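You operate a simulated robot arm through the tools that you are given. There is no shell and no other tool.

The job below is to be done with a simulated two-armed robot. You get a single attempt, and the scene is never put back.

JOB
Warm up the blue machine's spindle with the mist collector running.
Fine: key to RUN, mode to WARM, and wait till the screen says WARMED.

The check looks at the end state, three seconds after you hand in, the way a careful person would. Anything else that was tipped, shoved, dropped, spilled or broken makes it a failure.

ROBOT AND FRAMES
Two 7-joint arms with fingered hands on one trunk that stands fixed in place. Base frame: the origin is at the foot of the trunk, x ahead of it, y to its left, z up. Readings come in m, degrees, newtons and seconds.
The left shoulder is at [0.047, 0.125, 1.249], the right one opposite. With the tool pointing down near the work surface each hand reaches from about 0.4 to 0.78 m from the base axis, measured 20 degrees to its own side. Payload 3.6 kg a hand.
The tool frame of a hand sits at the grasp point between the pads (the TCP): z along the fingers, y along the line on which they close. The tips reach 0.03 m beyond it. The gripper opens to 0.104 m. The gripper's body begins 0.035 m behind the TCP. The gripper is a hand of 4 fingers: y runs from the thumb to the fingers, the wrist lies at [-0.015, -0.104, -0.178] in the tool frame, and closing takes about 1.5 s.
Orientation is that of the tool frame in the base frame, as a unit quaternion [w, x, y, z]. With the fingers straight down and the wrist toward the robot, the tool's x, y and z point along [0, 1, 0], [1, 0, 0] and [0, 0, -1] of the base frame.

CONTROLS
- The arms move only by the tool move_arm. It takes "left_series", "right_series" or both (then of equal length, played together; a hand with none holds still); each is a list of rows, each a list of 6 numbers: the turn, a rotation vector about the tool's x, y, z in degrees, then the shift along the tool's x, y, z in m. In form: [[ax, ay, az, dx, dy, dz], ...]. A call has 1 to 20 rows; each row is the pose to reach, as a shift and turn from the pose commanded when the call began, along the tool's axes at that moment. "left_grip" and "right_grip" are, for a hand that has rows, the opening, from 0 (shut) to 1 (fully open), set as the call begins (left out, the last holds). Rows are played at 5 a second. More than 0.05 m and 8.6 degrees between two rows, or a gripper value outside its range, and nothing of the call is played. A pose out of reach is approached as far as the arm can. The call stops where the force on the tool passes 40 N (or 10 N more than at its start, if that is more) or the arm is blocked; 0.2 s more then pass. The fingers move at their own pace (about 0.072 m/s each) and stop on an object; they squeeze with about 27 N. The grip force told is the motor's: it shows also when the fingers shut on nothing. Time passes only in rows, and 0.2 s behind the last, so rows that repeat a pose let the fingers close. It gives the time, the measured TCP pose, the force on the tool (base axes), the opening and the grip force at its end, in the units of the frame above (readings bear some noise), with the torque about the TCP (base axes, N m) and any sound that the robot's microphone picked up.
- Cameras (640 x 400 px; columns grow to the right, rows downward): "scene" is now at [0.1528, 0.0009, 1.4211]; the picture's right is [-0.03, -1.00, 0.00], its down [-0.25, 0.01, -0.97] and it looks along [0.97, -0.03, -0.25] (base axes); focal length 214 px, centre (320, 200). "left" rides on the left gripper at [-0.061, -0.092, -0.13] in its tool frame; the picture's right is [-0.81, -0.28, 0.52], its down [0.53, -0.71, 0.46] and it looks along [0.24, 0.64, 0.72] (tool axes); focal length 275 px, centre (320, 200). "right" rides on the right gripper at [0.061, -0.092, -0.13] in its tool frame; the picture's right is [-0.81, 0.27, -0.52], its down [-0.53, -0.71, 0.46] and it looks along [-0.24, 0.64, 0.72] (tool axes); focal length 275 px, centre (320, 200). There is no depth. A picture from a camera that has moved, and an enlarged one, comes with that camera's place and axes in the base frame and with its lens.
- capture(camera): a new picture of that camera. The clock stands still meanwhile.
- move_column(by): slides the trunk up (or, below 0, down) by that many m; the arms and the scene camera ride with it, the base frame stays. It gives what a move gives, with no picture.
- set_fingers(index, middle, ring, thumb_bend, thumb_turn, hand): sets how far each is bent, from 0 (flat) to 1 (curled in); at 0.3 the hand is open as for a grip, at 0.7 the pads meet at the TCP. One left out holds its place. A second passes; each finger stops where it meets its share of the squeeze, and holds until it gets a number again. A gripper value or a shape takes the hand back. It gives what a move gives, with no picture; readings hold the bend of each and the force on the fingers (four entries, about 0 where the hand has none), thumb and palm. thumb_turn goes from beside the hand (0) to across from the fingers (1), as for a grip.
- grasp_type(shape, hand): the hand has 4 fingers and takes this shape, open, in about a second: jaw (thumb against the fingers, like two jaws); tri (thumb and two fingers); tip (a fingertip pinch); poke (one finger out to press); point (the index stretched); flat (the hand flat); cup (the hand cupped); fist (a fist). The gripper value then closes the fingers along that shape, each until it touches; the sizes above hold for jaw. It gives what a move gives, with no picture.
- turn_head(pan, tilt): turns the head with the scene camera to pan (to the left, within 80 degrees either way) and tilt (down, from -29 to 69), counted from straight ahead of the robot. It gives what a move gives.
- inspect(camera, box): a new picture of the part [left, top, right, bottom] of that camera's present view, enlarged. The clock stands still meanwhile.
- close_job(): hands the job in; it is judged then, once.

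Places have to be worked out from the pictures, the camera data and where the tool is seen. Open the grippers and draw the arms clear of the work before you hand the job in, unless the task says otherwise.

The tools are called after "Emit:" by a JSON object that holds its "method" and its "body". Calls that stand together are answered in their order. move_arm: Moves the arms, as the interface text tells. Its arguments: {"type":"object","properties":{"left_series":{"type":"array","items":{"type":"array","items":{"type":"number"}}},"left_grip":{"type":"number"},"right_series":{"type":"array","items":{"type":"array","items":{"type":"number"}}},"right_grip":{"type":"number"}},"required":[]} The other tools are called the same way: move_column (by) slides the trunk up or down; grasp_type (shape, hand) gives the hand a shape; set_fingers (index, middle, ring, thumb_bend, thumb_turn, hand) moves the fingers one by one; turn_head (pan, tilt) turns the head that bears the scene camera; capture (camera) takes a picture; inspect (camera, box) takes an enlarged picture of a part of a camera's view; close_job () hands the job in.

At the start:

```text
time_s: 0.0
left_position: [0.4458, 0.1921, 1.4736]
left_tool_rot: [-0.001, 0.706, 0.708, -0.001]
left_ft_force: [0.2, -0.1, 0.9]
left_wrist_torque: [-0.02, 0.02, 0.01]
left_grip_width: 0.1035
left_finger_force: 0.0
left_shape: jaw
left_bend: [0.3, 0.3, 0.3, 0.3, 0.98]
left_finger forces: [0.0, 0.0, 0.0, 0.1, 0.0, 0.1]
right_position: [0.4579, -0.1607, 1.4814]
right_tool_rot: [0.0, 0.707, 0.707, 0.0]
right_ft_force: [-0.5, -0.1, -0.2]
right_wrist_torque: [-0.01, 0.0, -0.03]
right_grip_width: 0.1037
right_finger_force: 0.1
right_shape: jaw
right_bend: [0.3, 0.3, 0.3, 0.3, 0.98]
right_finger forces: [0.0, 0.0, 0.1, 0.0, 0.1, 0.0]
trunk travel left (down, up): [-0.475, 0.061]
head pan, tilt: [-2.0, 14.4]
```

scene: 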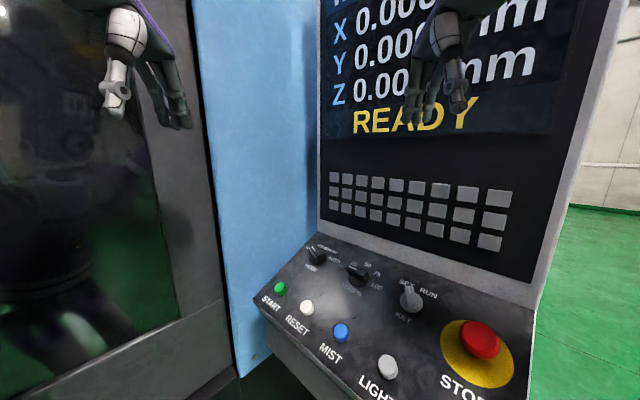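
right: 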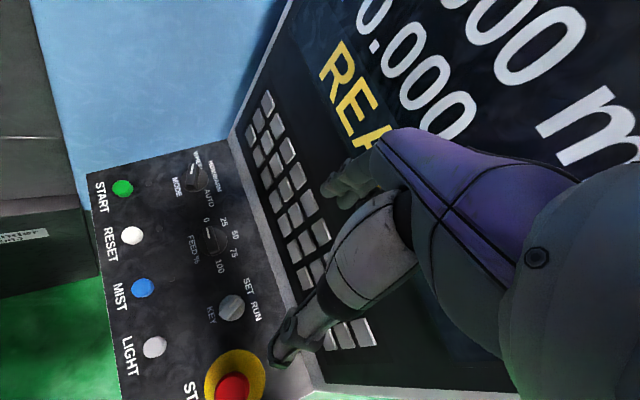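
left: 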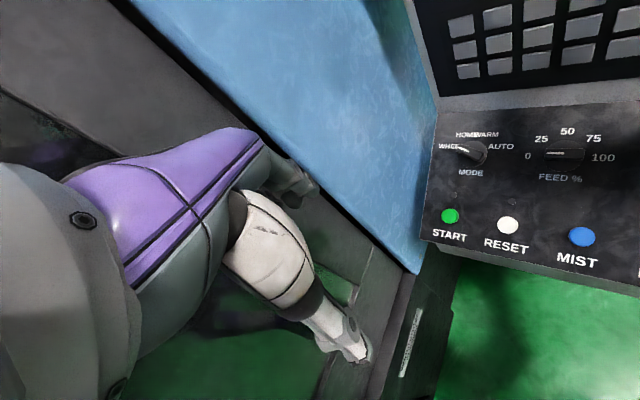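

The panel has a MODE knob, a FEED knob, a KEY switch, START/RESET/MIST/LIGHT buttons and STOP. I'll look closer at the controls and the screen first.

Emit:
{"method": "inspect", "body": {"camera": "scene", "box": [240, 220, 540, 400]}}

Emit:
{"method": "inspect", "body": {"camera": "right", "box": [80, 140, 340, 400]}}

Emit:
{"method": "inspect", "body": {"camera": "left", "box": [400, 80, 640, 300]}}

```text
2.13 times, centred on (390, 310) of scene
camera zoom: at [0.1528, 0.0009, 1.4211], right [-0.03, -1.0, 0.0], down [-0.25, 0.01, -0.97], along [0.97, -0.03, -0.25], focal length 458 px, centre (171, -35)
```

zoom: 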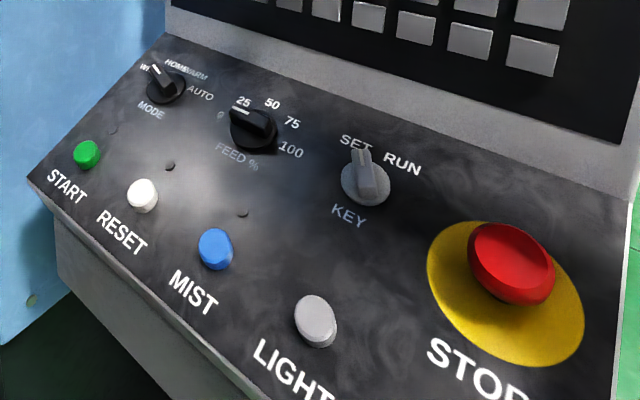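

```text
1.54 times, centred on (210, 270) of right
camera zoom: at [0.3655, -0.0989, 1.6121], right [0.27, -0.81, 0.52], down [-0.71, -0.53, -0.46], along [0.64, -0.24, -0.72], focal length 424 px, centre (489, 92)
```

zoom: 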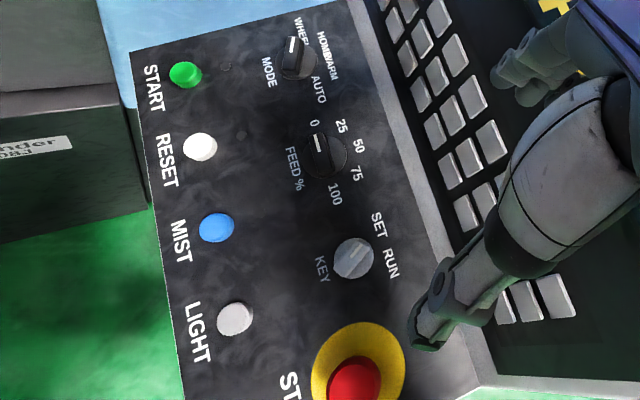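

```text
1.82 times, centred on (520, 190) of left
camera zoom: at [0.3541, 0.1318, 1.6034], right [-0.27, -0.81, -0.52], down [-0.71, 0.53, -0.46], along [0.64, 0.24, -0.73], focal length 500 px, centre (-44, 218)
```

zoom: 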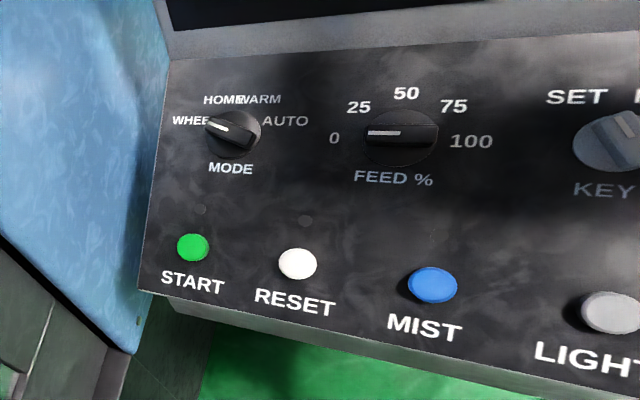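

Triangulating the views, the console slopes at about 22° and its row of controls runs along roughly [-0.7,-0.7,0]. MIST is near [0.468,-0.051,1.095], KEY near [0.490,-0.183,1.134] and MODE near [0.648,-0.014,1.15]. I'll turn the head to see the whole screen and the surroundings.

Emit:
{"method": "turn_head", "body": {"pan": -20, "tilt": -12}}

Emit:
{"method": "capture", "body": {"camera": "scene"}}

Emit:
{"method": "turn_head", "body": {"pan": 45, "tilt": 10}}

Emit:
{"method": "capture", "body": {"camera": "scene"}}

Emit:
{"method": "turn_head", "body": {"pan": -70, "tilt": 15}}

Emit:
{"method": "capture", "body": {"camera": "scene"}}

Emit:
{"method": "turn_head", "body": {"pan": -15, "tilt": 40}}

Emit:
{"method": "capture", "body": {"camera": "scene"}}

```text
time_s: 0.9
left_position: [0.4458, 0.1923, 1.4725]
left_tool_rot: [0.001, 0.707, 0.707, 0.0]
left_ft_force: [0.1, -0.6, -0.6]
left_wrist_torque: [0.04, 0.01, -0.01]
left_grip_width: 0.1037
left_finger_force: 0.0
left_shape: jaw
left_bend: [0.3, 0.3, 0.3, 0.3, 0.98]
left_finger forces: [0.0, 0.1, 0.1, 0.0, 0.1, 0.0]
right_position: [0.4583, -0.1612, 1.4818]
right_tool_rot: [-0.001, 0.707, 0.707, 0.001]
right_ft_force: [0.3, 1.3, 0.0]
right_wrist_torque: [-0.01, 0.0, -0.01]
right_grip_width: 0.1037
right_finger_force: 0.0
right_shape: jaw
right_bend: [0.3, 0.3, 0.3, 0.3, 0.98]
right_finger forces: [0.0, 0.0, 0.0, 0.1, 0.0, 0.0]
trunk travel left (down, up): [-0.475, 0.061]
head pan, tilt: [-20.0, -12.0]
```

```text
taken
camera scene: at [0.1374, -0.0242, 1.4623], right [-0.34, -0.94, 0.0], down [0.19, -0.07, -0.98], along [0.92, -0.33, 0.21], focal length 214 px, centre (320, 200)
```

scene: 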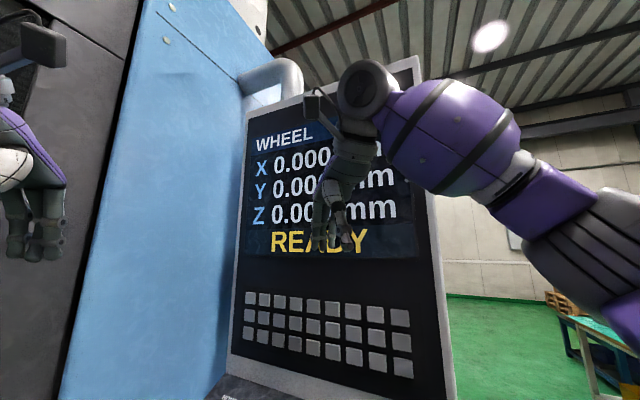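

```text
time_s: 2.3
left_position: [0.4448, 0.1914, 1.4741]
left_tool_rot: [0.0, 0.706, 0.708, 0.0]
left_ft_force: [-0.1, -0.8, -0.5]
left_wrist_torque: [0.03, 0.01, -0.03]
left_grip_width: 0.1036
left_finger_force: 0.1
left_shape: jaw
left_bend: [0.3, 0.3, 0.3, 0.3, 0.98]
left_finger forces: [0.0, 0.0, 0.1, 0.0, 0.0, 0.1]
right_position: [0.4573, -0.16, 1.4819]
right_tool_rot: [-0.001, 0.707, 0.707, 0.001]
right_ft_force: [-0.4, 0.3, -0.1]
right_wrist_torque: [-0.01, 0.04, 0.0]
right_grip_width: 0.1037
right_finger_force: 0.1
right_shape: jaw
right_bend: [0.3, 0.3, 0.3, 0.3, 0.98]
right_finger forces: [0.1, 0.1, 0.1, 0.0, 0.0, 0.1]
trunk travel left (down, up): [-0.475, 0.061]
head pan, tilt: [45.0, 10.0]
```

```text
taken
camera scene: at [0.1252, 0.0698, 1.4282], right [0.71, -0.71, 0.0], down [-0.12, -0.12, -0.98], along [0.7, 0.7, -0.17], focal length 214 px, centre (320, 200)
```

scene: 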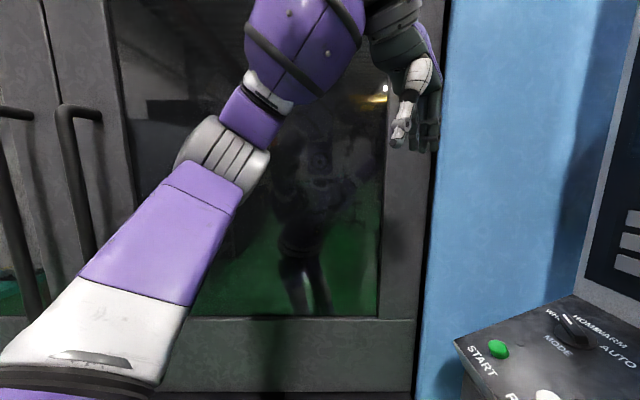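

```text
time_s: 4.2
left_position: [0.4456, 0.1925, 1.4731]
left_tool_rot: [0.0, 0.706, 0.708, -0.001]
left_ft_force: [0.4, 0.0, -0.1]
left_wrist_torque: [-0.03, -0.04, -0.04]
left_grip_width: 0.1038
left_finger_force: 0.0
left_shape: jaw
left_bend: [0.3, 0.3, 0.3, 0.3, 0.98]
left_finger forces: [0.0, 0.0, 0.0, 0.0, 0.0, 0.0]
right_position: [0.4577, -0.1592, 1.4823]
right_tool_rot: [0.0, 0.708, 0.706, 0.0]
right_ft_force: [0.2, -0.7, -0.2]
right_wrist_torque: [-0.02, 0.0, 0.01]
right_grip_width: 0.1037
right_finger_force: 0.0
right_shape: jaw
right_bend: [0.3, 0.3, 0.3, 0.3, 0.98]
right_finger forces: [0.0, 0.0, 0.1, 0.0, 0.0, 0.1]
trunk travel left (down, up): [-0.475, 0.061]
head pan, tilt: [-70.0, 15.0]
```

```text
taken
camera scene: at [0.0915, -0.0836, 1.42], right [-0.94, -0.34, 0.0], down [-0.09, 0.24, -0.97], along [0.33, -0.91, -0.26], focal length 214 px, centre (320, 200)
```

scene: 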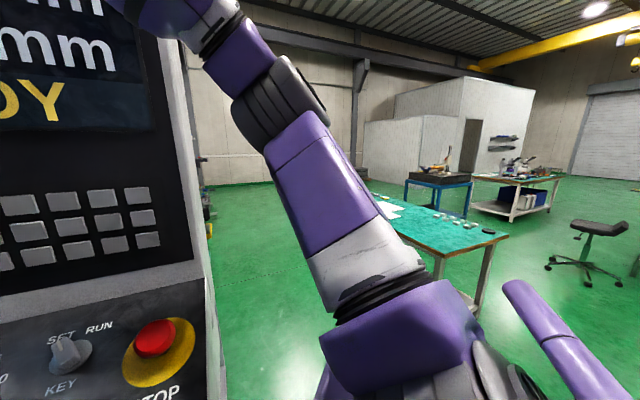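

```text
time_s: 5.5
left_position: [0.4464, 0.1917, 1.4738]
left_tool_rot: [0.0, 0.707, 0.708, 0.0]
left_ft_force: [-0.5, 0.0, 0.6]
left_wrist_torque: [-0.02, -0.02, 0.07]
left_grip_width: 0.1036
left_finger_force: 0.0
left_shape: jaw
left_bend: [0.3, 0.3, 0.3, 0.3, 0.98]
left_finger forces: [0.1, 0.0, 0.1, 0.0, 0.1, 0.0]
right_position: [0.457, -0.1611, 1.4818]
right_tool_rot: [-0.001, 0.707, 0.707, 0.0]
right_ft_force: [0.3, 0.2, 0.0]
right_wrist_torque: [0.0, 0.02, 0.02]
right_grip_width: 0.1038
right_finger_force: 0.1
right_shape: jaw
right_bend: [0.3, 0.3, 0.3, 0.3, 0.98]
right_finger forces: [0.0, 0.1, 0.0, 0.0, 0.0, 0.0]
trunk travel left (down, up): [-0.475, 0.061]
head pan, tilt: [-15.0, 40.0]
```

```text
taken
camera scene: at [0.1416, -0.0179, 1.3805], right [-0.26, -0.97, 0.0], down [-0.62, 0.17, -0.77], along [0.74, -0.2, -0.64], focal length 214 px, centre (320, 200)
```

scene: 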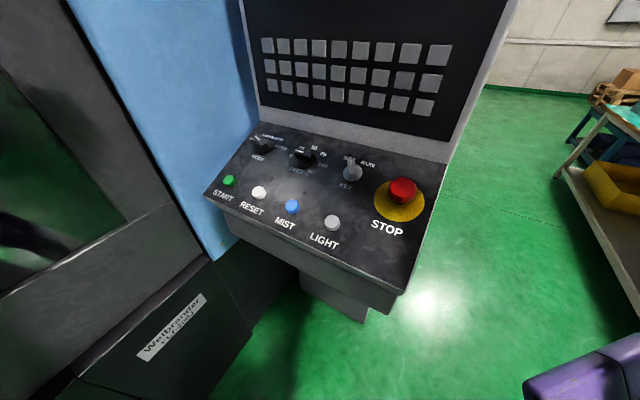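

Nothing else needs touching. The screen shows WHEEL and READY, and nothing about mist. I'll enlarge the knobs and key from this head pose.

Emit:
{"method": "inspect", "body": {"camera": "scene", "box": [210, 120, 320, 200]}}

Emit:
{"method": "inspect", "body": {"camera": "scene", "box": [310, 135, 400, 205]}}

Emit:
{"method": "inspect", "body": {"camera": "scene", "box": [200, 160, 360, 260]}}

Emit:
{"method": "inspect", "body": {"camera": "left", "box": [430, 110, 530, 190]}}

Emit:
{"method": "inspect", "body": {"camera": "right", "box": [150, 140, 290, 340]}}

```text
5.00 times, centred on (265, 160) of scene
camera zoom: at [0.1416, -0.0179, 1.3805], right [-0.26, -0.97, 0.0], down [-0.62, 0.17, -0.77], along [0.74, -0.2, -0.64], focal length 1072 px, centre (595, 400)
```

zoom: 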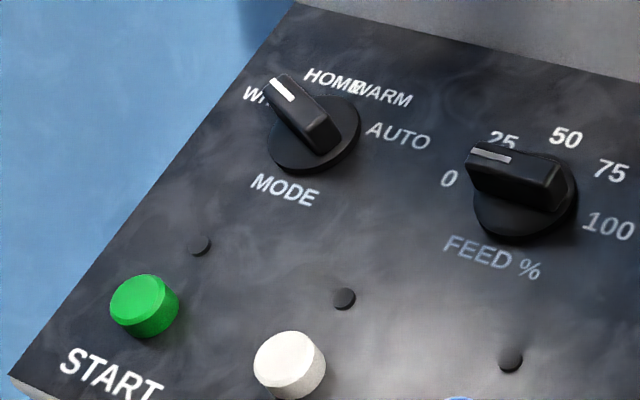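

```text
5.71 times, centred on (355, 170) of scene
camera zoom: at [0.1416, -0.0179, 1.3805], right [-0.26, -0.97, 0.0], down [-0.62, 0.17, -0.77], along [0.74, -0.2, -0.64], focal length 1226 px, centre (120, 371)
```

zoom: 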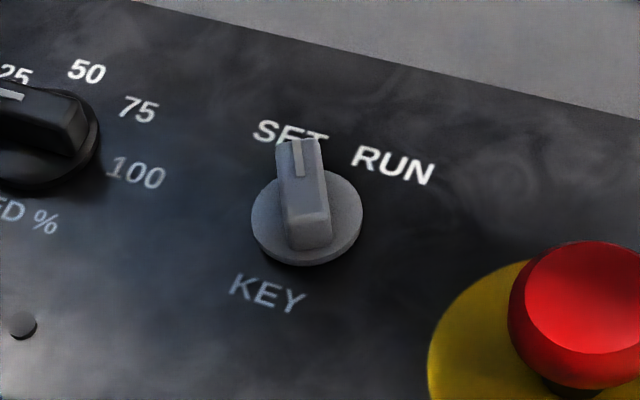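

```text
4.00 times, centred on (280, 210) of scene
camera zoom: at [0.1416, -0.0179, 1.3805], right [-0.26, -0.97, 0.0], down [-0.62, 0.17, -0.77], along [0.74, -0.2, -0.64], focal length 858 px, centre (480, 160)
```

zoom: 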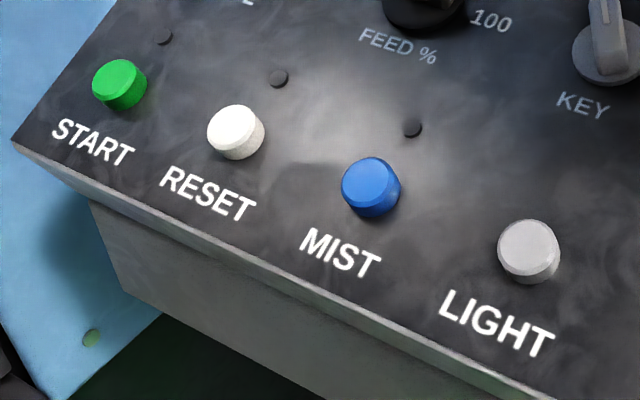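

```text
5.00 times, centred on (480, 150) of left
camera zoom: at [0.3541, 0.1317, 1.6034], right [-0.27, -0.81, -0.52], down [-0.71, 0.53, -0.46], along [0.64, 0.24, -0.73], focal length 1376 px, centre (-480, 450)
```

zoom: 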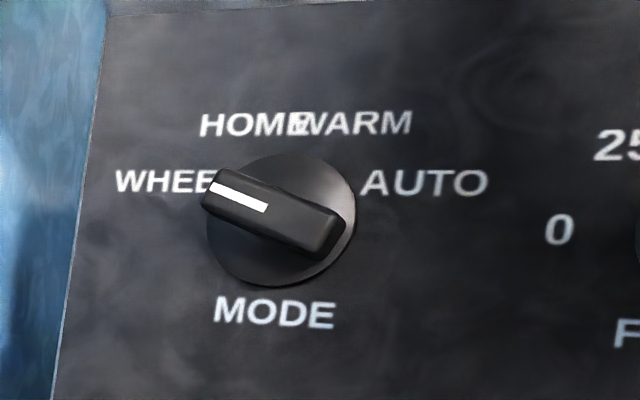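

```text
2.00 times, centred on (220, 240) of right
camera zoom: at [0.3655, -0.0989, 1.6121], right [0.27, -0.81, 0.52], down [-0.71, -0.53, -0.46], along [0.64, -0.24, -0.72], focal length 551 px, centre (520, 120)
```

zoom: 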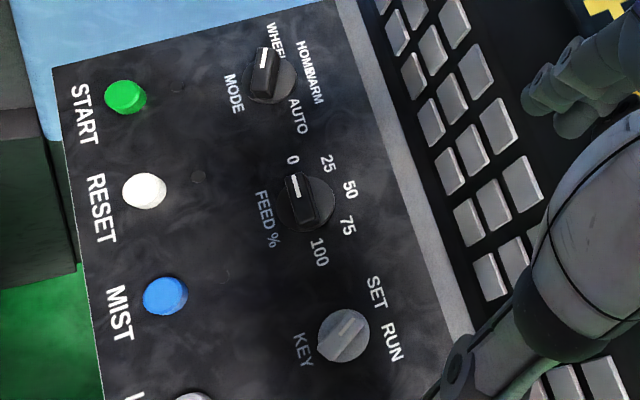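

The MIST lamp (the small disc above the button) is dark, so mist is off. MODE sits at WHEEL, about -68° from up, and WARM is about +22°. KEY sits at SET, about -30°, and RUN is about +30°. The wall and monitor crowd the knobs, so one extended finger looks safest. I'll shape the right hand to poke and look at it.

Emit:
{"method": "grasp_type", "body": {"hand": "right", "shape": "poke"}}

Emit:
{"method": "turn_head", "body": {"pan": -20, "tilt": 10}}

Emit:
{"method": "capture", "body": {"camera": "scene"}}

Emit:
{"method": "capture", "body": {"camera": "right"}}

```text
time_s: 6.3
left_position: [0.4458, 0.1936, 1.4726]
left_tool_rot: [0.0, 0.706, 0.708, 0.0]
left_ft_force: [0.2, 0.0, 0.0]
left_wrist_torque: [-0.03, 0.01, -0.01]
left_grip_width: 0.1038
left_finger_force: 0.0
left_shape: jaw
left_bend: [0.3, 0.3, 0.3, 0.3, 0.98]
left_finger forces: [0.0, 0.0, 0.1, 0.0, 0.0, 0.0]
right_position: [0.4584, -0.1612, 1.4826]
right_tool_rot: [-0.001, 0.707, 0.707, 0.0]
right_ft_force: [0.1, 0.7, 0.5]
right_wrist_torque: [0.01, 0.01, 0.01]
right_grip_width: 0.0001
right_finger_force: 0.1
right_shape: poke
right_bend: [0.7, 0.7, 0.99, 1.0, 1.0]
right_finger forces: [0.0, 0.0, 0.1, 0.1, 0.0, 0.0]
trunk travel left (down, up): [-0.475, 0.061]
head pan, tilt: [-15.0, 40.0]
```

```text
time_s: 7.3
left_position: [0.4448, 0.1909, 1.4726]
left_tool_rot: [0.001, 0.706, 0.708, 0.0]
left_ft_force: [-0.1, 0.7, 0.9]
left_wrist_torque: [0.02, 0.02, 0.01]
left_grip_width: 0.1038
left_finger_force: 0.0
left_shape: jaw
left_bend: [0.3, 0.3, 0.3, 0.3, 0.98]
left_finger forces: [0.0, 0.0, 0.0, 0.0, 0.0, 0.0]
right_position: [0.4587, -0.1609, 1.4806]
right_tool_rot: [-0.001, 0.707, 0.707, 0.0]
right_ft_force: [-0.2, -0.9, -1.0]
right_wrist_torque: [0.0, 0.01, 0.03]
right_grip_width: 0.0002
right_finger_force: 0.0
right_shape: poke
right_bend: [0.7, 0.7, 0.99, 1.0, 1.0]
right_finger forces: [0.0, 0.1, 0.0, 0.1, 0.0, 0.0]
trunk travel left (down, up): [-0.475, 0.061]
head pan, tilt: [-20.0, 10.0]
```

```text
taken
camera scene: at [0.1469, -0.0276, 1.4281], right [-0.34, -0.94, 0.0], down [-0.16, 0.06, -0.98], along [0.93, -0.34, -0.17], focal length 214 px, centre (320, 200)
```

scene: 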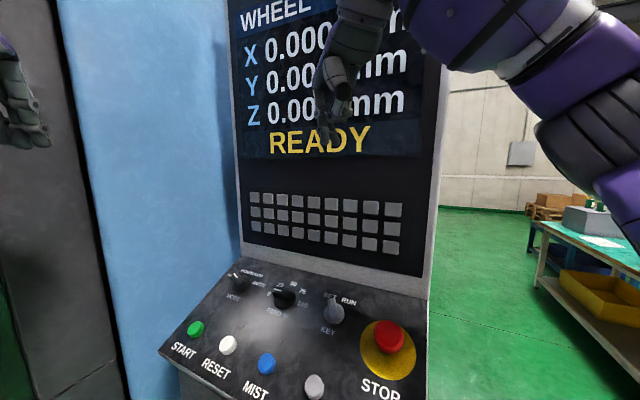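

```text
taken
camera right: at [0.3656, -0.0989, 1.612], right [0.27, -0.81, 0.52], down [-0.71, -0.53, -0.46], along [0.64, -0.24, -0.72], focal length 275 px, centre (320, 200)
```

right: 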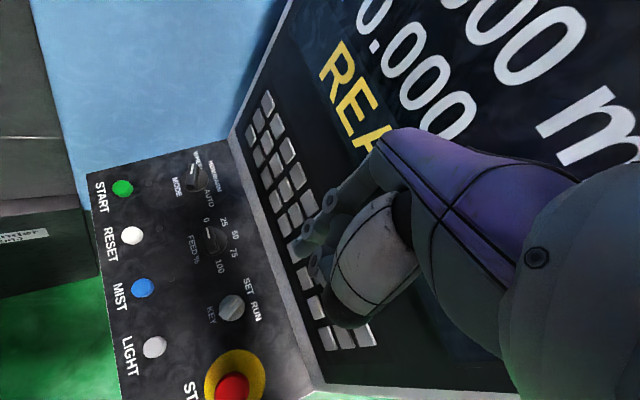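

I'll enlarge the hand to see which finger sticks out and where its tip is.

Emit:
{"method": "inspect", "body": {"camera": "right", "box": [270, 140, 430, 340]}}

Emit:
{"method": "inspect", "body": {"camera": "scene", "box": [280, 0, 440, 150]}}

```text
2.00 times, centred on (350, 240) of right
camera zoom: at [0.3656, -0.0989, 1.612], right [0.27, -0.81, 0.52], down [-0.71, -0.53, -0.46], along [0.64, -0.24, -0.72], focal length 551 px, centre (260, 120)
```

zoom: 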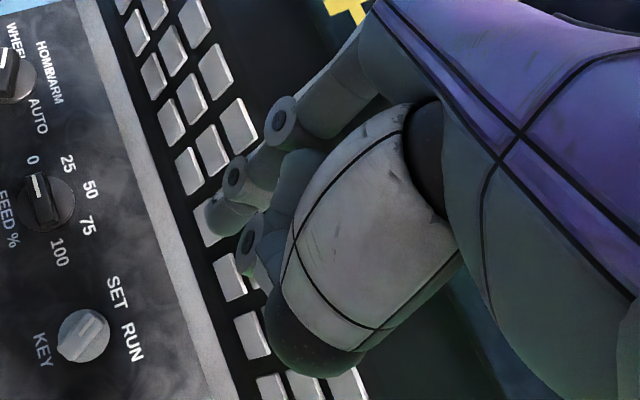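

```text
2.67 times, centred on (360, 75) of scene
camera zoom: at [0.1469, -0.0276, 1.4281], right [-0.34, -0.94, 0.0], down [-0.16, 0.06, -0.98], along [0.93, -0.34, -0.17], focal length 572 px, centre (213, 533)
```

zoom: 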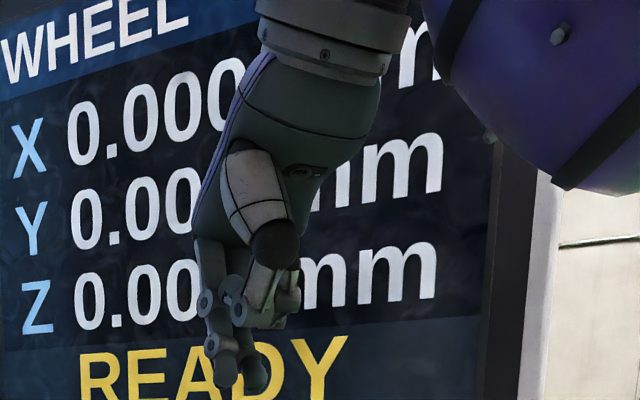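

In poke shape the index and middle tips sit about 0.03 m past the TCP, near tool x of 0. I'll tilt the right hand so its z runs into the console normal and bring it to roughly 8 cm above the MIST button.

Emit:
{"method": "move_arm", "body": {"right_series": [[-1.886, -1.261, 2.219, 0.014, -0.002, 0.0284], [-3.772, -2.522, 4.438, 0.028, -0.004, 0.0568], [-5.658, -3.783, 6.657, 0.042, -0.006, 0.0852], [-7.544, -5.044, 8.876, 0.056, -0.008, 0.1136], [-9.43, -6.305, 11.095, 0.07, -0.01, 0.142], [-11.316, -7.566, 13.314, 0.084, -0.012, 0.1704], [-13.202, -8.827, 15.533, 0.098, -0.014, 0.1988], [-15.088, -10.088, 17.752, 0.112, -0.016, 0.2272], [-16.974, -11.349, 19.971, 0.126, -0.018, 0.2556], [-18.86, -12.61, 22.19, 0.14, -0.02, 0.284], [-18.86, -12.61, 22.19, 0.14, -0.02, 0.284]]}}

Emit:
{"method": "turn_head", "body": {"pan": -10, "tilt": 35}}

Emit:
{"method": "capture", "body": {"camera": "scene"}}

Emit:
{"method": "capture", "body": {"camera": "right"}}

Emit:
{"method": "capture", "body": {"camera": "left"}}

```text
time_s: 9.7
left_position: [0.445, 0.1915, 1.473]
left_tool_rot: [0.001, 0.706, 0.708, 0.0]
left_ft_force: [-0.6, -0.6, 0.9]
left_wrist_torque: [-0.03, -0.01, -0.05]
left_grip_width: 0.1037
left_finger_force: 0.1
left_shape: jaw
left_bend: [0.3, 0.3, 0.3, 0.3, 0.98]
left_finger forces: [0.1, 0.0, 0.0, 0.0, 0.1, 0.0]
right_position: [0.4372, -0.0237, 1.1972]
right_tool_rot: [0.191, 0.816, 0.545, 0.039]
right_ft_force: [-0.6, -1.0, 0.0]
right_wrist_torque: [0.01, -0.03, -0.01]
right_grip_width: 0.0
right_finger_force: 0.0
right_shape: poke
right_bend: [0.7, 0.7, 0.99, 1.0, 1.0]
right_finger forces: [0.0, 0.0, 0.0, 0.1, 0.0, 0.0]
trunk travel left (down, up): [-0.475, 0.061]
head pan, tilt: [-20.0, 10.0]
```

```text
time_s: 10.6
left_position: [0.4455, 0.1913, 1.4719]
left_tool_rot: [0.0, 0.707, 0.708, 0.0]
left_ft_force: [-0.2, 0.0, 0.2]
left_wrist_torque: [-0.03, 0.0, 0.01]
left_grip_width: 0.1038
left_finger_force: 0.1
left_shape: jaw
left_bend: [0.3, 0.3, 0.3, 0.3, 0.98]
left_finger forces: [0.0, 0.1, 0.0, 0.0, 0.0, 0.0]
right_position: [0.4369, -0.0218, 1.196]
right_tool_rot: [0.191, 0.815, 0.545, 0.038]
right_ft_force: [-0.6, -0.8, -0.1]
right_wrist_torque: [-0.03, 0.01, 0.02]
right_grip_width: 0.0001
right_finger_force: 0.1
right_shape: poke
right_bend: [0.7, 0.7, 0.99, 1.0, 1.0]
right_finger forces: [0.0, 0.0, 0.0, 0.0, 0.1, 0.0]
trunk travel left (down, up): [-0.475, 0.061]
head pan, tilt: [-10.0, 35.0]
```

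```text
taken
camera scene: at [0.1461, -0.0113, 1.3881], right [-0.17, -0.98, 0.0], down [-0.56, 0.1, -0.82], along [0.81, -0.14, -0.57], focal length 214 px, centre (320, 200)
```

scene: 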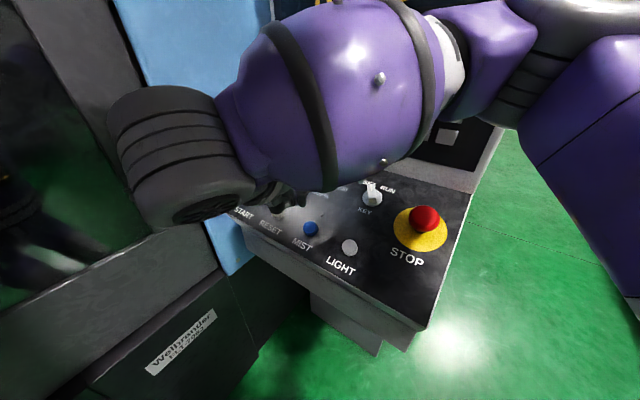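

```text
taken
camera right: at [0.3463, 0.0995, 1.2758], right [-0.23, -0.68, 0.69], down [-0.71, -0.37, -0.6], along [0.66, -0.63, -0.41], focal length 275 px, centre (320, 200)
```

right: 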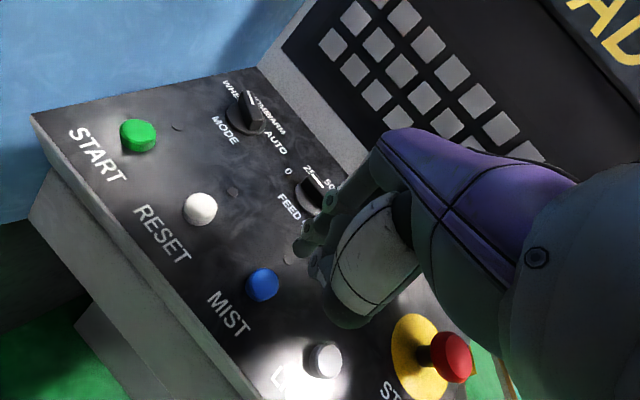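

```text
taken
camera left: at [0.354, 0.1317, 1.6034], right [-0.27, -0.81, -0.52], down [-0.71, 0.53, -0.46], along [0.64, 0.24, -0.73], focal length 275 px, centre (320, 200)
```

left: 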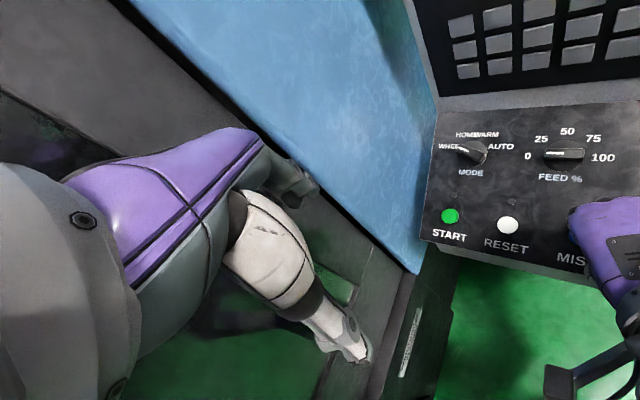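

The hand is oriented as intended. I'll zoom the right camera on the fingertips to calibrate them.

Emit:
{"method": "inspect", "body": {"camera": "right", "box": [230, 160, 390, 340]}}

Emit:
{"method": "inspect", "body": {"camera": "scene", "box": [230, 160, 390, 280]}}

```text
2.22 times, centred on (310, 250) of right
camera zoom: at [0.3463, 0.0995, 1.2758], right [-0.23, -0.68, 0.69], down [-0.71, -0.37, -0.6], along [0.66, -0.63, -0.41], focal length 612 px, centre (342, 89)
```

zoom: 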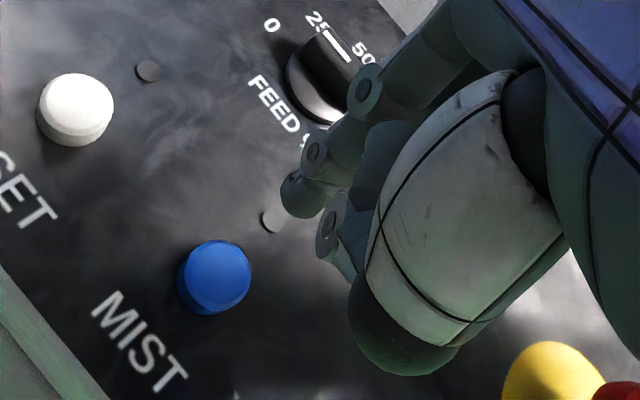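

```text
3.33 times, centred on (310, 220) of scene
camera zoom: at [0.1461, -0.0113, 1.3881], right [-0.17, -0.98, 0.0], down [-0.56, 0.1, -0.82], along [0.81, -0.14, -0.57], focal length 715 px, centre (353, 133)
```

zoom: 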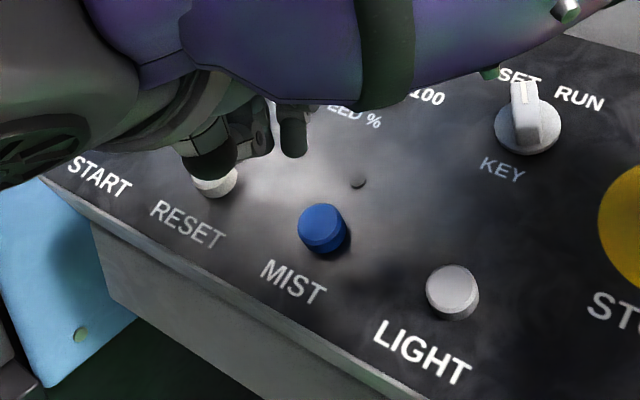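

The fingertip appears about 0.03–0.04 m past the TCP, so the line from the TCP runs to the MIST button. I'll go down 0.055 m along the tool and check.

Emit:
{"method": "move_arm", "body": {"right_series": [[0, 0, 0, 0, 0, 0.015], [0, 0, 0, 0, 0, 0.03], [0, 0, 0, 0, 0, 0.045], [0, 0, 0, 0, 0, 0.055], [0, 0, 0, 0, 0, 0.055]]}}

Emit:
{"method": "inspect", "body": {"camera": "right", "box": [230, 160, 390, 340]}}

Emit:
{"method": "inspect", "body": {"camera": "scene", "box": [230, 160, 390, 280]}}

```text
time_s: 11.8
left_position: [0.4457, 0.192, 1.4725]
left_tool_rot: [0.001, 0.706, 0.708, -0.001]
left_ft_force: [-0.1, 0.2, 0.0]
left_wrist_torque: [-0.03, -0.04, -0.01]
left_grip_width: 0.1037
left_finger_force: 0.0
left_shape: jaw
left_bend: [0.3, 0.3, 0.3, 0.3, 0.98]
left_finger forces: [0.0, 0.1, 0.1, 0.0, 0.0, 0.0]
right_position: [0.4514, -0.0356, 1.1466]
right_tool_rot: [0.191, 0.816, 0.544, 0.038]
right_ft_force: [0.3, -0.2, -0.5]
right_wrist_torque: [0.01, 0.01, -0.01]
right_grip_width: 0.0002
right_finger_force: 0.1
right_shape: poke
right_bend: [0.7, 0.7, 0.99, 1.0, 1.0]
right_finger forces: [0.0, 0.0, 0.0, 0.1, 0.0, 0.0]
trunk travel left (down, up): [-0.475, 0.061]
head pan, tilt: [-10.0, 35.0]
```

```text
2.22 times, centred on (310, 250) of right
camera zoom: at [0.3607, 0.087, 1.2252], right [-0.23, -0.68, 0.69], down [-0.71, -0.37, -0.6], along [0.66, -0.63, -0.41], focal length 612 px, centre (342, 89)
```

zoom: 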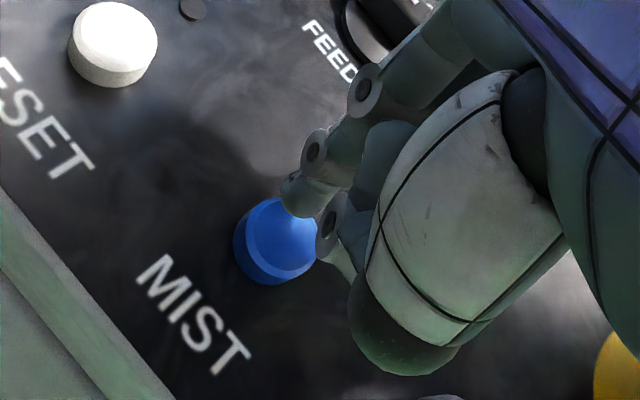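

```text
3.33 times, centred on (310, 220) of scene
camera zoom: at [0.1461, -0.0111, 1.388], right [-0.17, -0.98, 0.0], down [-0.56, 0.1, -0.82], along [0.81, -0.14, -0.57], focal length 715 px, centre (353, 133)
```

zoom: 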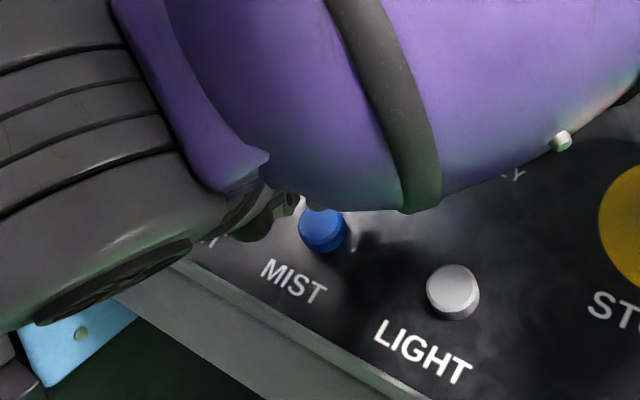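

The fingertip is just above MIST with no contact yet. I'll press on in small steps and watch the force.

Emit:
{"method": "move_arm", "body": {"right_series": [[0, 0, 0, 0, 0, 0.003], [0, 0, 0, 0, 0, 0.006], [0, 0, 0, 0, 0, 0.009], [0, 0, 0, 0, 0, 0.012], [0, 0, 0, 0, 0, 0.014]]}}

Emit:
{"method": "inspect", "body": {"camera": "right", "box": [230, 160, 390, 340]}}

```text
time_s: 13.0
left_position: [0.4458, 0.1911, 1.4728]
left_tool_rot: [0.0, 0.706, 0.708, -0.001]
left_ft_force: [0.6, -0.4, 0.4]
left_wrist_torque: [-0.02, 0.04, 0.01]
left_grip_width: 0.1037
left_finger_force: 0.1
left_shape: jaw
left_bend: [0.3, 0.3, 0.3, 0.3, 0.98]
left_finger forces: [0.1, 0.0, 0.1, 0.0, 0.1, 0.0]
right_position: [0.4554, -0.0399, 1.135]
right_tool_rot: [0.191, 0.815, 0.545, 0.039]
right_ft_force: [0.6, 0.0, 0.1]
right_wrist_torque: [0.0, 0.01, 0.01]
right_grip_width: 0.0001
right_finger_force: 0.1
right_shape: poke
right_bend: [0.7, 0.7, 0.99, 1.0, 1.0]
right_finger forces: [0.0, 0.0, 0.1, 0.1, 0.1, 0.1]
trunk travel left (down, up): [-0.475, 0.061]
head pan, tilt: [-10.0, 35.0]
```

```text
2.22 times, centred on (310, 250) of right
camera zoom: at [0.3648, 0.0827, 1.2133], right [-0.23, -0.68, 0.69], down [-0.71, -0.37, -0.6], along [0.66, -0.63, -0.41], focal length 612 px, centre (342, 89)
```

zoom: 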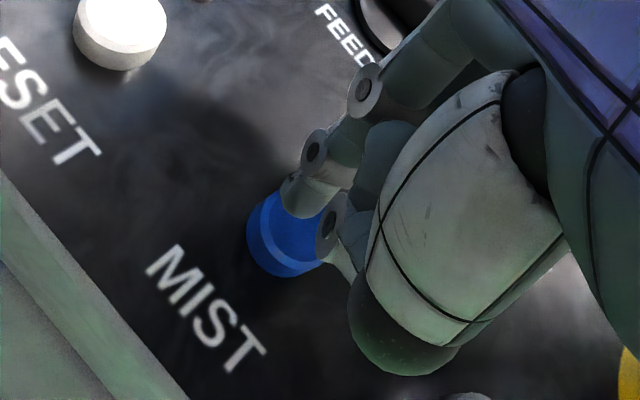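

There's still no contact and the tip is over the button. I'll continue in 2 mm steps.

Emit:
{"method": "move_arm", "body": {"right_series": [[0, 0, 0, 0, 0, 0.002], [0, 0, 0, 0, 0, 0.004], [0, 0, 0, 0, 0, 0.006], [0, 0, 0, 0, 0, 0.008], [0, 0, 0, 0, 0, 0.01], [0, 0, 0, 0, 0, 0.012]]}}

Emit:
{"method": "inspect", "body": {"camera": "right", "box": [230, 160, 390, 340]}}

```text
time_s: 14.4
left_position: [0.446, 0.1922, 1.4738]
left_tool_rot: [0.0, 0.707, 0.708, -0.001]
left_ft_force: [0.3, 0.5, -0.5]
left_wrist_torque: [0.0, 0.01, -0.01]
left_grip_width: 0.1038
left_finger_force: 0.1
left_shape: jaw
left_bend: [0.3, 0.3, 0.3, 0.3, 0.98]
left_finger forces: [0.0, 0.0, 0.0, 0.0, 0.0, 0.1]
right_position: [0.4595, -0.041, 1.1232]
right_tool_rot: [0.191, 0.816, 0.545, 0.039]
right_ft_force: [0.2, -0.1, 1.5]
right_wrist_torque: [-0.03, 0.01, 0.0]
right_grip_width: 0.0
right_finger_force: 0.0
right_shape: poke
right_bend: [0.7, 0.7, 0.99, 1.0, 1.0]
right_finger forces: [0.0, 1.3, 0.2, 0.0, 0.0, 0.1]
trunk travel left (down, up): [-0.475, 0.061]
head pan, tilt: [-10.0, 35.0]
```

```text
2.22 times, centred on (310, 250) of right
camera zoom: at [0.368, 0.0796, 1.2021], right [-0.23, -0.68, 0.69], down [-0.71, -0.37, -0.6], along [0.66, -0.63, -0.41], focal length 612 px, centre (342, 89)
```

zoom: 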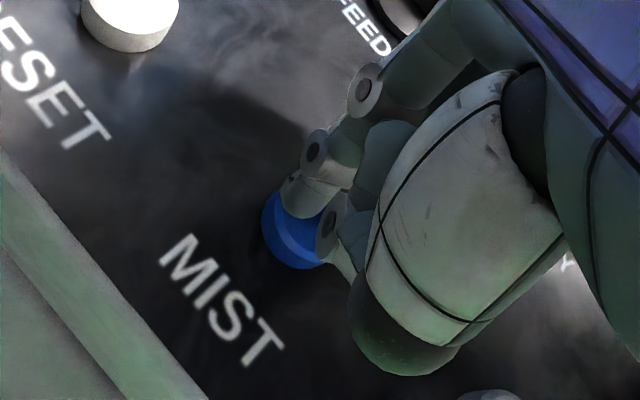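

Light contact at 1.5 N, which confirms the tip is 0.03 m beyond the TCP. I'll press further by 5 mm and listen for a click.

Emit:
{"method": "move_arm", "body": {"right_series": [[0, 0, 0, 0, 0, 0.001], [0, 0, 0, 0, 0, 0.002], [0, 0, 0, 0, 0, 0.003], [0, 0, 0, 0, 0, 0.004], [0, 0, 0, 0, 0, 0.005]]}}

Emit:
{"method": "inspect", "body": {"camera": "right", "box": [230, 160, 390, 340]}}

```text
time_s: 15.6
left_position: [0.4449, 0.1918, 1.4729]
left_tool_rot: [0.001, 0.707, 0.708, -0.001]
left_ft_force: [-0.1, 0.0, -0.1]
left_wrist_torque: [0.0, 0.0, 0.04]
left_grip_width: 0.1035
left_finger_force: 0.1
left_shape: jaw
left_bend: [0.3, 0.3, 0.3, 0.3, 0.98]
left_finger forces: [0.1, 0.0, 0.0, 0.0, 0.1, 0.0]
right_position: [0.4612, -0.0446, 1.1188]
right_tool_rot: [0.192, 0.816, 0.544, 0.038]
right_ft_force: [-3.4, 1.1, 3.5]
right_wrist_torque: [-0.01, 0.09, -0.03]
right_grip_width: 0.0
right_finger_force: 0.0
right_shape: poke
right_bend: [0.7, 0.7, 0.99, 1.0, 1.0]
right_finger forces: [1.0, 3.5, 0.0, 0.1, 0.1, 0.0]
trunk travel left (down, up): [-0.475, 0.061]
head pan, tilt: [-10.0, 35.0]
heard: click
```

```text
2.22 times, centred on (310, 250) of right
camera zoom: at [0.3695, 0.0778, 1.1979], right [-0.23, -0.68, 0.69], down [-0.71, -0.37, -0.6], along [0.66, -0.63, -0.4], focal length 612 px, centre (342, 89)
```

zoom: 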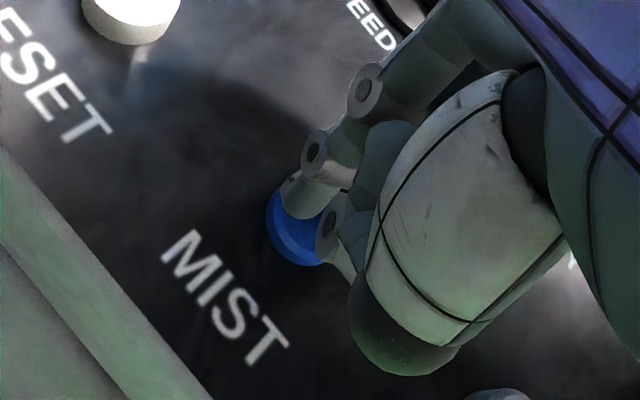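

A click was heard. I'll back off 7 cm along the tool and check the MIST lamp.

Emit:
{"method": "move_arm", "body": {"right_series": [[0, 0, 0, 0, 0, -0.01], [0, 0, 0, 0, 0, -0.03], [0, 0, 0, 0, 0, -0.05], [0, 0, 0, 0, 0, -0.07], [0, 0, 0, 0, 0, -0.085], [0, 0, 0, 0, 0, -0.085]]}}

Emit:
{"method": "capture", "body": {"camera": "right"}}

Emit:
{"method": "capture", "body": {"camera": "scene"}}

```text
time_s: 17.0
left_position: [0.446, 0.1924, 1.4728]
left_tool_rot: [0.002, 0.706, 0.708, -0.001]
left_ft_force: [-0.2, 0.5, 0.2]
left_wrist_torque: [0.02, 0.0, -0.04]
left_grip_width: 0.1036
left_finger_force: 0.1
left_shape: jaw
left_bend: [0.3, 0.3, 0.3, 0.3, 0.98]
left_finger forces: [0.0, 0.1, 0.1, 0.0, 0.1, 0.0]
right_position: [0.4375, -0.0193, 1.1954]
right_tool_rot: [0.192, 0.816, 0.544, 0.038]
right_ft_force: [-0.2, 0.7, -0.2]
right_wrist_torque: [0.02, 0.01, -0.01]
right_grip_width: 0.0
right_finger_force: 0.1
right_shape: poke
right_bend: [0.7, 0.7, 0.99, 1.0, 1.0]
right_finger forces: [0.0, 0.1, 0.0, 0.0, 0.0, 0.1]
trunk travel left (down, up): [-0.475, 0.061]
head pan, tilt: [-10.0, 35.0]
```

```text
taken
camera right: at [0.3468, 0.1028, 1.2746], right [-0.23, -0.68, 0.69], down [-0.71, -0.37, -0.6], along [0.66, -0.63, -0.41], focal length 275 px, centre (320, 200)
```

right: 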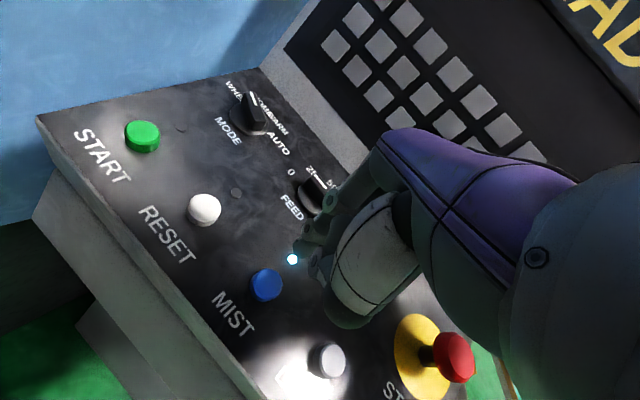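

```text
taken
camera scene: at [0.1464, -0.0112, 1.388], right [-0.17, -0.98, 0.0], down [-0.56, 0.1, -0.82], along [0.81, -0.14, -0.57], focal length 214 px, centre (320, 200)
```

scene: 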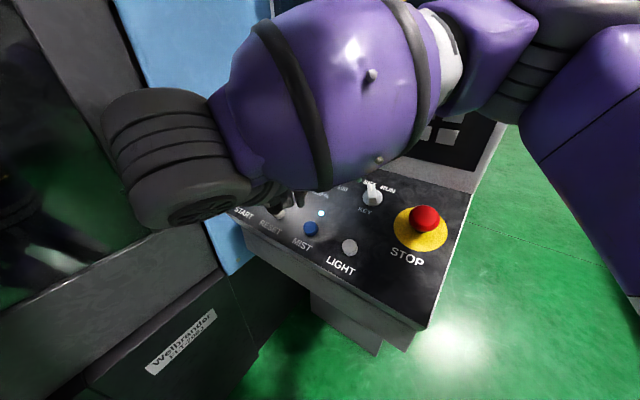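

The MIST lamp is lit, so the collector is on. KEY is close to STOP, so I'll turn it with the left hand from its left side to keep bulk away from STOP. First I'll park the right hand up and to the right, clear of the work.

Emit:
{"method": "move_arm", "body": {"right_series": [[1.57, 1.05, -1.85, 0, 0, -0.04], [3.14, 2.1, -3.7, 0, 0, -0.08], [4.72, 3.15, -5.55, 0, 0, -0.12], [6.29, 4.2, -7.4, -0.0401, 0.011, -0.1267], [7.86, 5.25, -9.25, -0.0803, 0.0221, -0.1334], [9.43, 6.3, -11.1, -0.1204, 0.0331, -0.1401], [11.0, 7.36, -12.94, -0.1606, 0.0441, -0.1468], [12.57, 8.41, -14.79, -0.2007, 0.0552, -0.1535], [14.15, 9.46, -16.64, -0.2409, 0.0662, -0.1602], [15.72, 10.51, -18.49, -0.281, 0.0772, -0.1669], [17.29, 11.56, -20.34, -0.3212, 0.0883, -0.1736], [18.86, 12.61, -22.19, -0.3613, 0.0993, -0.1803], [18.86, 12.61, -22.19, -0.3613, 0.0993, -0.1803]]}}

Emit:
{"method": "grasp_type", "body": {"hand": "left", "shape": "poke"}}

Emit:
{"method": "set_fingers", "body": {"hand": "left", "index": 0.7, "middle": 1.0, "ring": 1.0, "thumb_bend": 1.0}}

Emit:
{"method": "capture", "body": {"camera": "left"}}

Emit:
{"method": "capture", "body": {"camera": "scene"}}

```text
time_s: 19.8
left_position: [0.4455, 0.1934, 1.4719]
left_tool_rot: [0.001, 0.706, 0.708, 0.0]
left_ft_force: [0.0, -0.2, -0.2]
left_wrist_torque: [-0.05, 0.01, 0.0]
left_grip_width: 0.1038
left_finger_force: 0.0
left_shape: jaw
left_bend: [0.3, 0.3, 0.3, 0.3, 0.98]
left_finger forces: [0.0, 0.0, 0.0, 0.1, 0.0, 0.1]
right_position: [0.3327, -0.3333, 1.4484]
right_tool_rot: [-0.001, 0.707, 0.707, 0.002]
right_ft_force: [0.5, 0.3, 0.6]
right_wrist_torque: [-0.01, -0.02, 0.01]
right_grip_width: 0.0001
right_finger_force: 0.1
right_shape: poke
right_bend: [0.7, 0.7, 0.99, 1.0, 1.0]
right_finger forces: [0.1, 0.0, 0.0, 0.1, 0.1, 0.1]
right hand out of reach, approached as far as the arm can: row 12, 13
trunk travel left (down, up): [-0.475, 0.061]
head pan, tilt: [-10.0, 35.0]
```

```text
time_s: 20.7
left_position: [0.4462, 0.1918, 1.4739]
left_tool_rot: [0.001, 0.706, 0.708, 0.0]
left_ft_force: [0.3, -0.1, 0.7]
left_wrist_torque: [0.0, 0.02, -0.02]
left_grip_width: 0.0
left_finger_force: 0.1
left_shape: poke
left_bend: [0.7, 0.7, 0.99, 1.0, 1.0]
left_finger forces: [0.0, 0.0, 0.0, 0.0, 0.1, 0.1]
right_position: [0.3332, -0.3328, 1.4477]
right_tool_rot: [0.0, 0.707, 0.708, 0.003]
right_ft_force: [0.4, 0.2, -0.3]
right_wrist_torque: [0.0, -0.01, -0.03]
right_grip_width: 0.0001
right_finger_force: 0.2
right_shape: poke
right_bend: [0.7, 0.7, 0.99, 1.0, 1.0]
right_finger forces: [0.0, 0.0, 0.0, 0.1, 0.0, 0.0]
trunk travel left (down, up): [-0.475, 0.061]
head pan, tilt: [-10.0, 35.0]
```

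```text
time_s: 21.7
left_position: [0.4452, 0.1922, 1.4723]
left_tool_rot: [0.0, 0.707, 0.708, 0.0]
left_ft_force: [0.0, -0.6, 0.6]
left_wrist_torque: [-0.01, 0.02, -0.01]
left_grip_width: 0.023
left_finger_force: 0.0
left_shape: fingers
left_bend: [0.34, 1.0, 1.0, 1.0, 1.0]
left_finger forces: [0.0, 0.0, 0.0, 0.1, 0.0, 0.2]
right_position: [0.3335, -0.3333, 1.4469]
right_tool_rot: [0.0, 0.706, 0.708, 0.004]
right_ft_force: [0.1, 0.7, -1.2]
right_wrist_torque: [-0.01, 0.0, 0.01]
right_grip_width: 0.0002
right_finger_force: 0.0
right_shape: poke
right_bend: [0.7, 0.7, 0.99, 1.0, 1.0]
right_finger forces: [0.0, 0.0, 0.1, 0.0, 0.1, 0.0]
trunk travel left (down, up): [-0.475, 0.061]
head pan, tilt: [-10.0, 35.0]
```

```text
taken
camera left: at [0.3541, 0.1318, 1.6034], right [-0.27, -0.81, -0.52], down [-0.71, 0.53, -0.46], along [0.64, 0.24, -0.73], focal length 275 px, centre (320, 200)
```

left: 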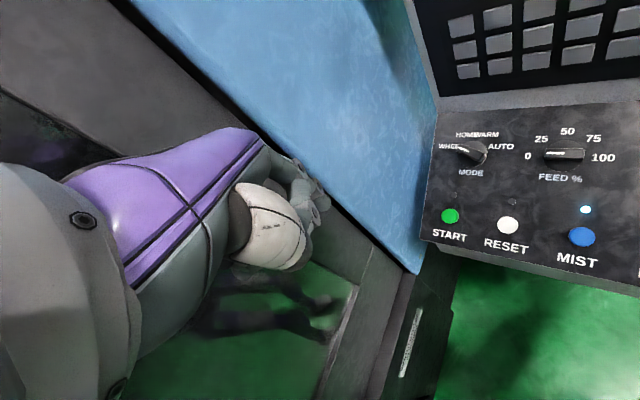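

```text
taken
camera scene: at [0.1462, -0.0111, 1.388], right [-0.17, -0.98, 0.0], down [-0.56, 0.1, -0.82], along [0.81, -0.14, -0.57], focal length 214 px, centre (320, 200)
```

scene: 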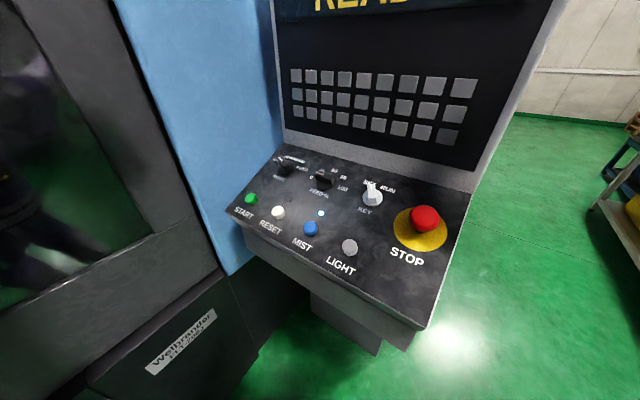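

The index reads 0.34 rather than 0.7. I'll set it again and look closely.

Emit:
{"method": "set_fingers", "body": {"hand": "left", "index": 0.7}}

Emit:
{"method": "inspect", "body": {"camera": "left", "box": [210, 120, 370, 300]}}

Emit:
{"method": "turn_head", "body": {"pan": 25, "tilt": 0}}

Emit:
{"method": "capture", "body": {"camera": "scene"}}

```text
time_s: 22.7
left_position: [0.4449, 0.1918, 1.4727]
left_tool_rot: [0.001, 0.707, 0.707, -0.001]
left_ft_force: [-0.1, -0.1, 0.1]
left_wrist_torque: [0.02, 0.01, 0.0]
left_grip_width: 0.0217
left_finger_force: 0.0
left_shape: fingers
left_bend: [0.35, 1.0, 1.0, 0.99, 1.0]
left_finger forces: [0.0, 0.1, 0.0, 0.0, 0.0, 0.1]
right_position: [0.333, -0.3333, 1.4476]
right_tool_rot: [0.0, 0.706, 0.708, 0.002]
right_ft_force: [0.5, -0.6, 0.7]
right_wrist_torque: [0.01, -0.01, 0.03]
right_grip_width: 0.0
right_finger_force: 0.0
right_shape: poke
right_bend: [0.7, 0.7, 0.99, 1.0, 1.0]
right_finger forces: [0.0, 0.0, 0.1, 0.1, 0.1, 0.0]
trunk travel left (down, up): [-0.475, 0.061]
head pan, tilt: [-10.0, 35.0]
```

```text
2.22 times, centred on (290, 210) of left
camera zoom: at [0.3541, 0.1318, 1.6034], right [-0.27, -0.81, -0.52], down [-0.71, 0.53, -0.46], along [0.64, 0.24, -0.73], focal length 612 px, centre (387, 178)
```

zoom: 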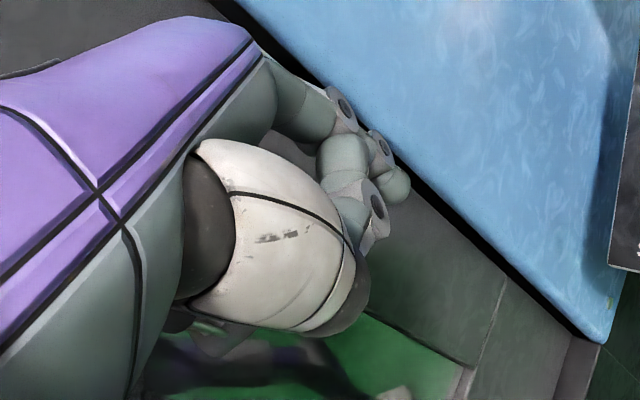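

```text
time_s: 23.7
left_position: [0.4457, 0.1924, 1.4732]
left_tool_rot: [0.0, 0.706, 0.708, -0.001]
left_ft_force: [0.2, 0.2, -1.2]
left_wrist_torque: [0.01, -0.01, 0.01]
left_grip_width: 0.0215
left_finger_force: 0.1
left_shape: fingers
left_bend: [0.35, 1.0, 1.0, 0.99, 1.0]
left_finger forces: [0.0, 0.0, 0.0, 0.1, 0.0, 0.0]
right_position: [0.3324, -0.3339, 1.4486]
right_tool_rot: [0.0, 0.706, 0.708, 0.002]
right_ft_force: [0.7, -0.1, 0.2]
right_wrist_torque: [-0.03, 0.02, 0.01]
right_grip_width: 0.0
right_finger_force: 0.0
right_shape: poke
right_bend: [0.7, 0.7, 0.99, 1.0, 1.0]
right_finger forces: [0.1, 0.0, 0.1, 0.0, 0.0, 0.1]
trunk travel left (down, up): [-0.475, 0.061]
head pan, tilt: [25.0, 0.0]
```

```text
taken
camera scene: at [0.1411, 0.0422, 1.4441], right [0.42, -0.91, 0.0], down [0.0, 0.0, -1.0], along [0.91, 0.42, 0.0], focal length 214 px, centre (320, 200)
```

scene: 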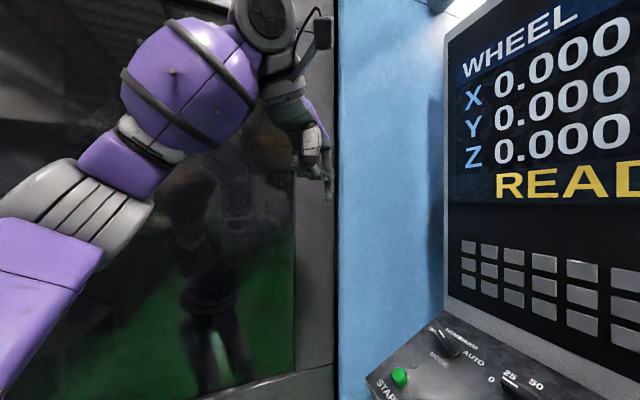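

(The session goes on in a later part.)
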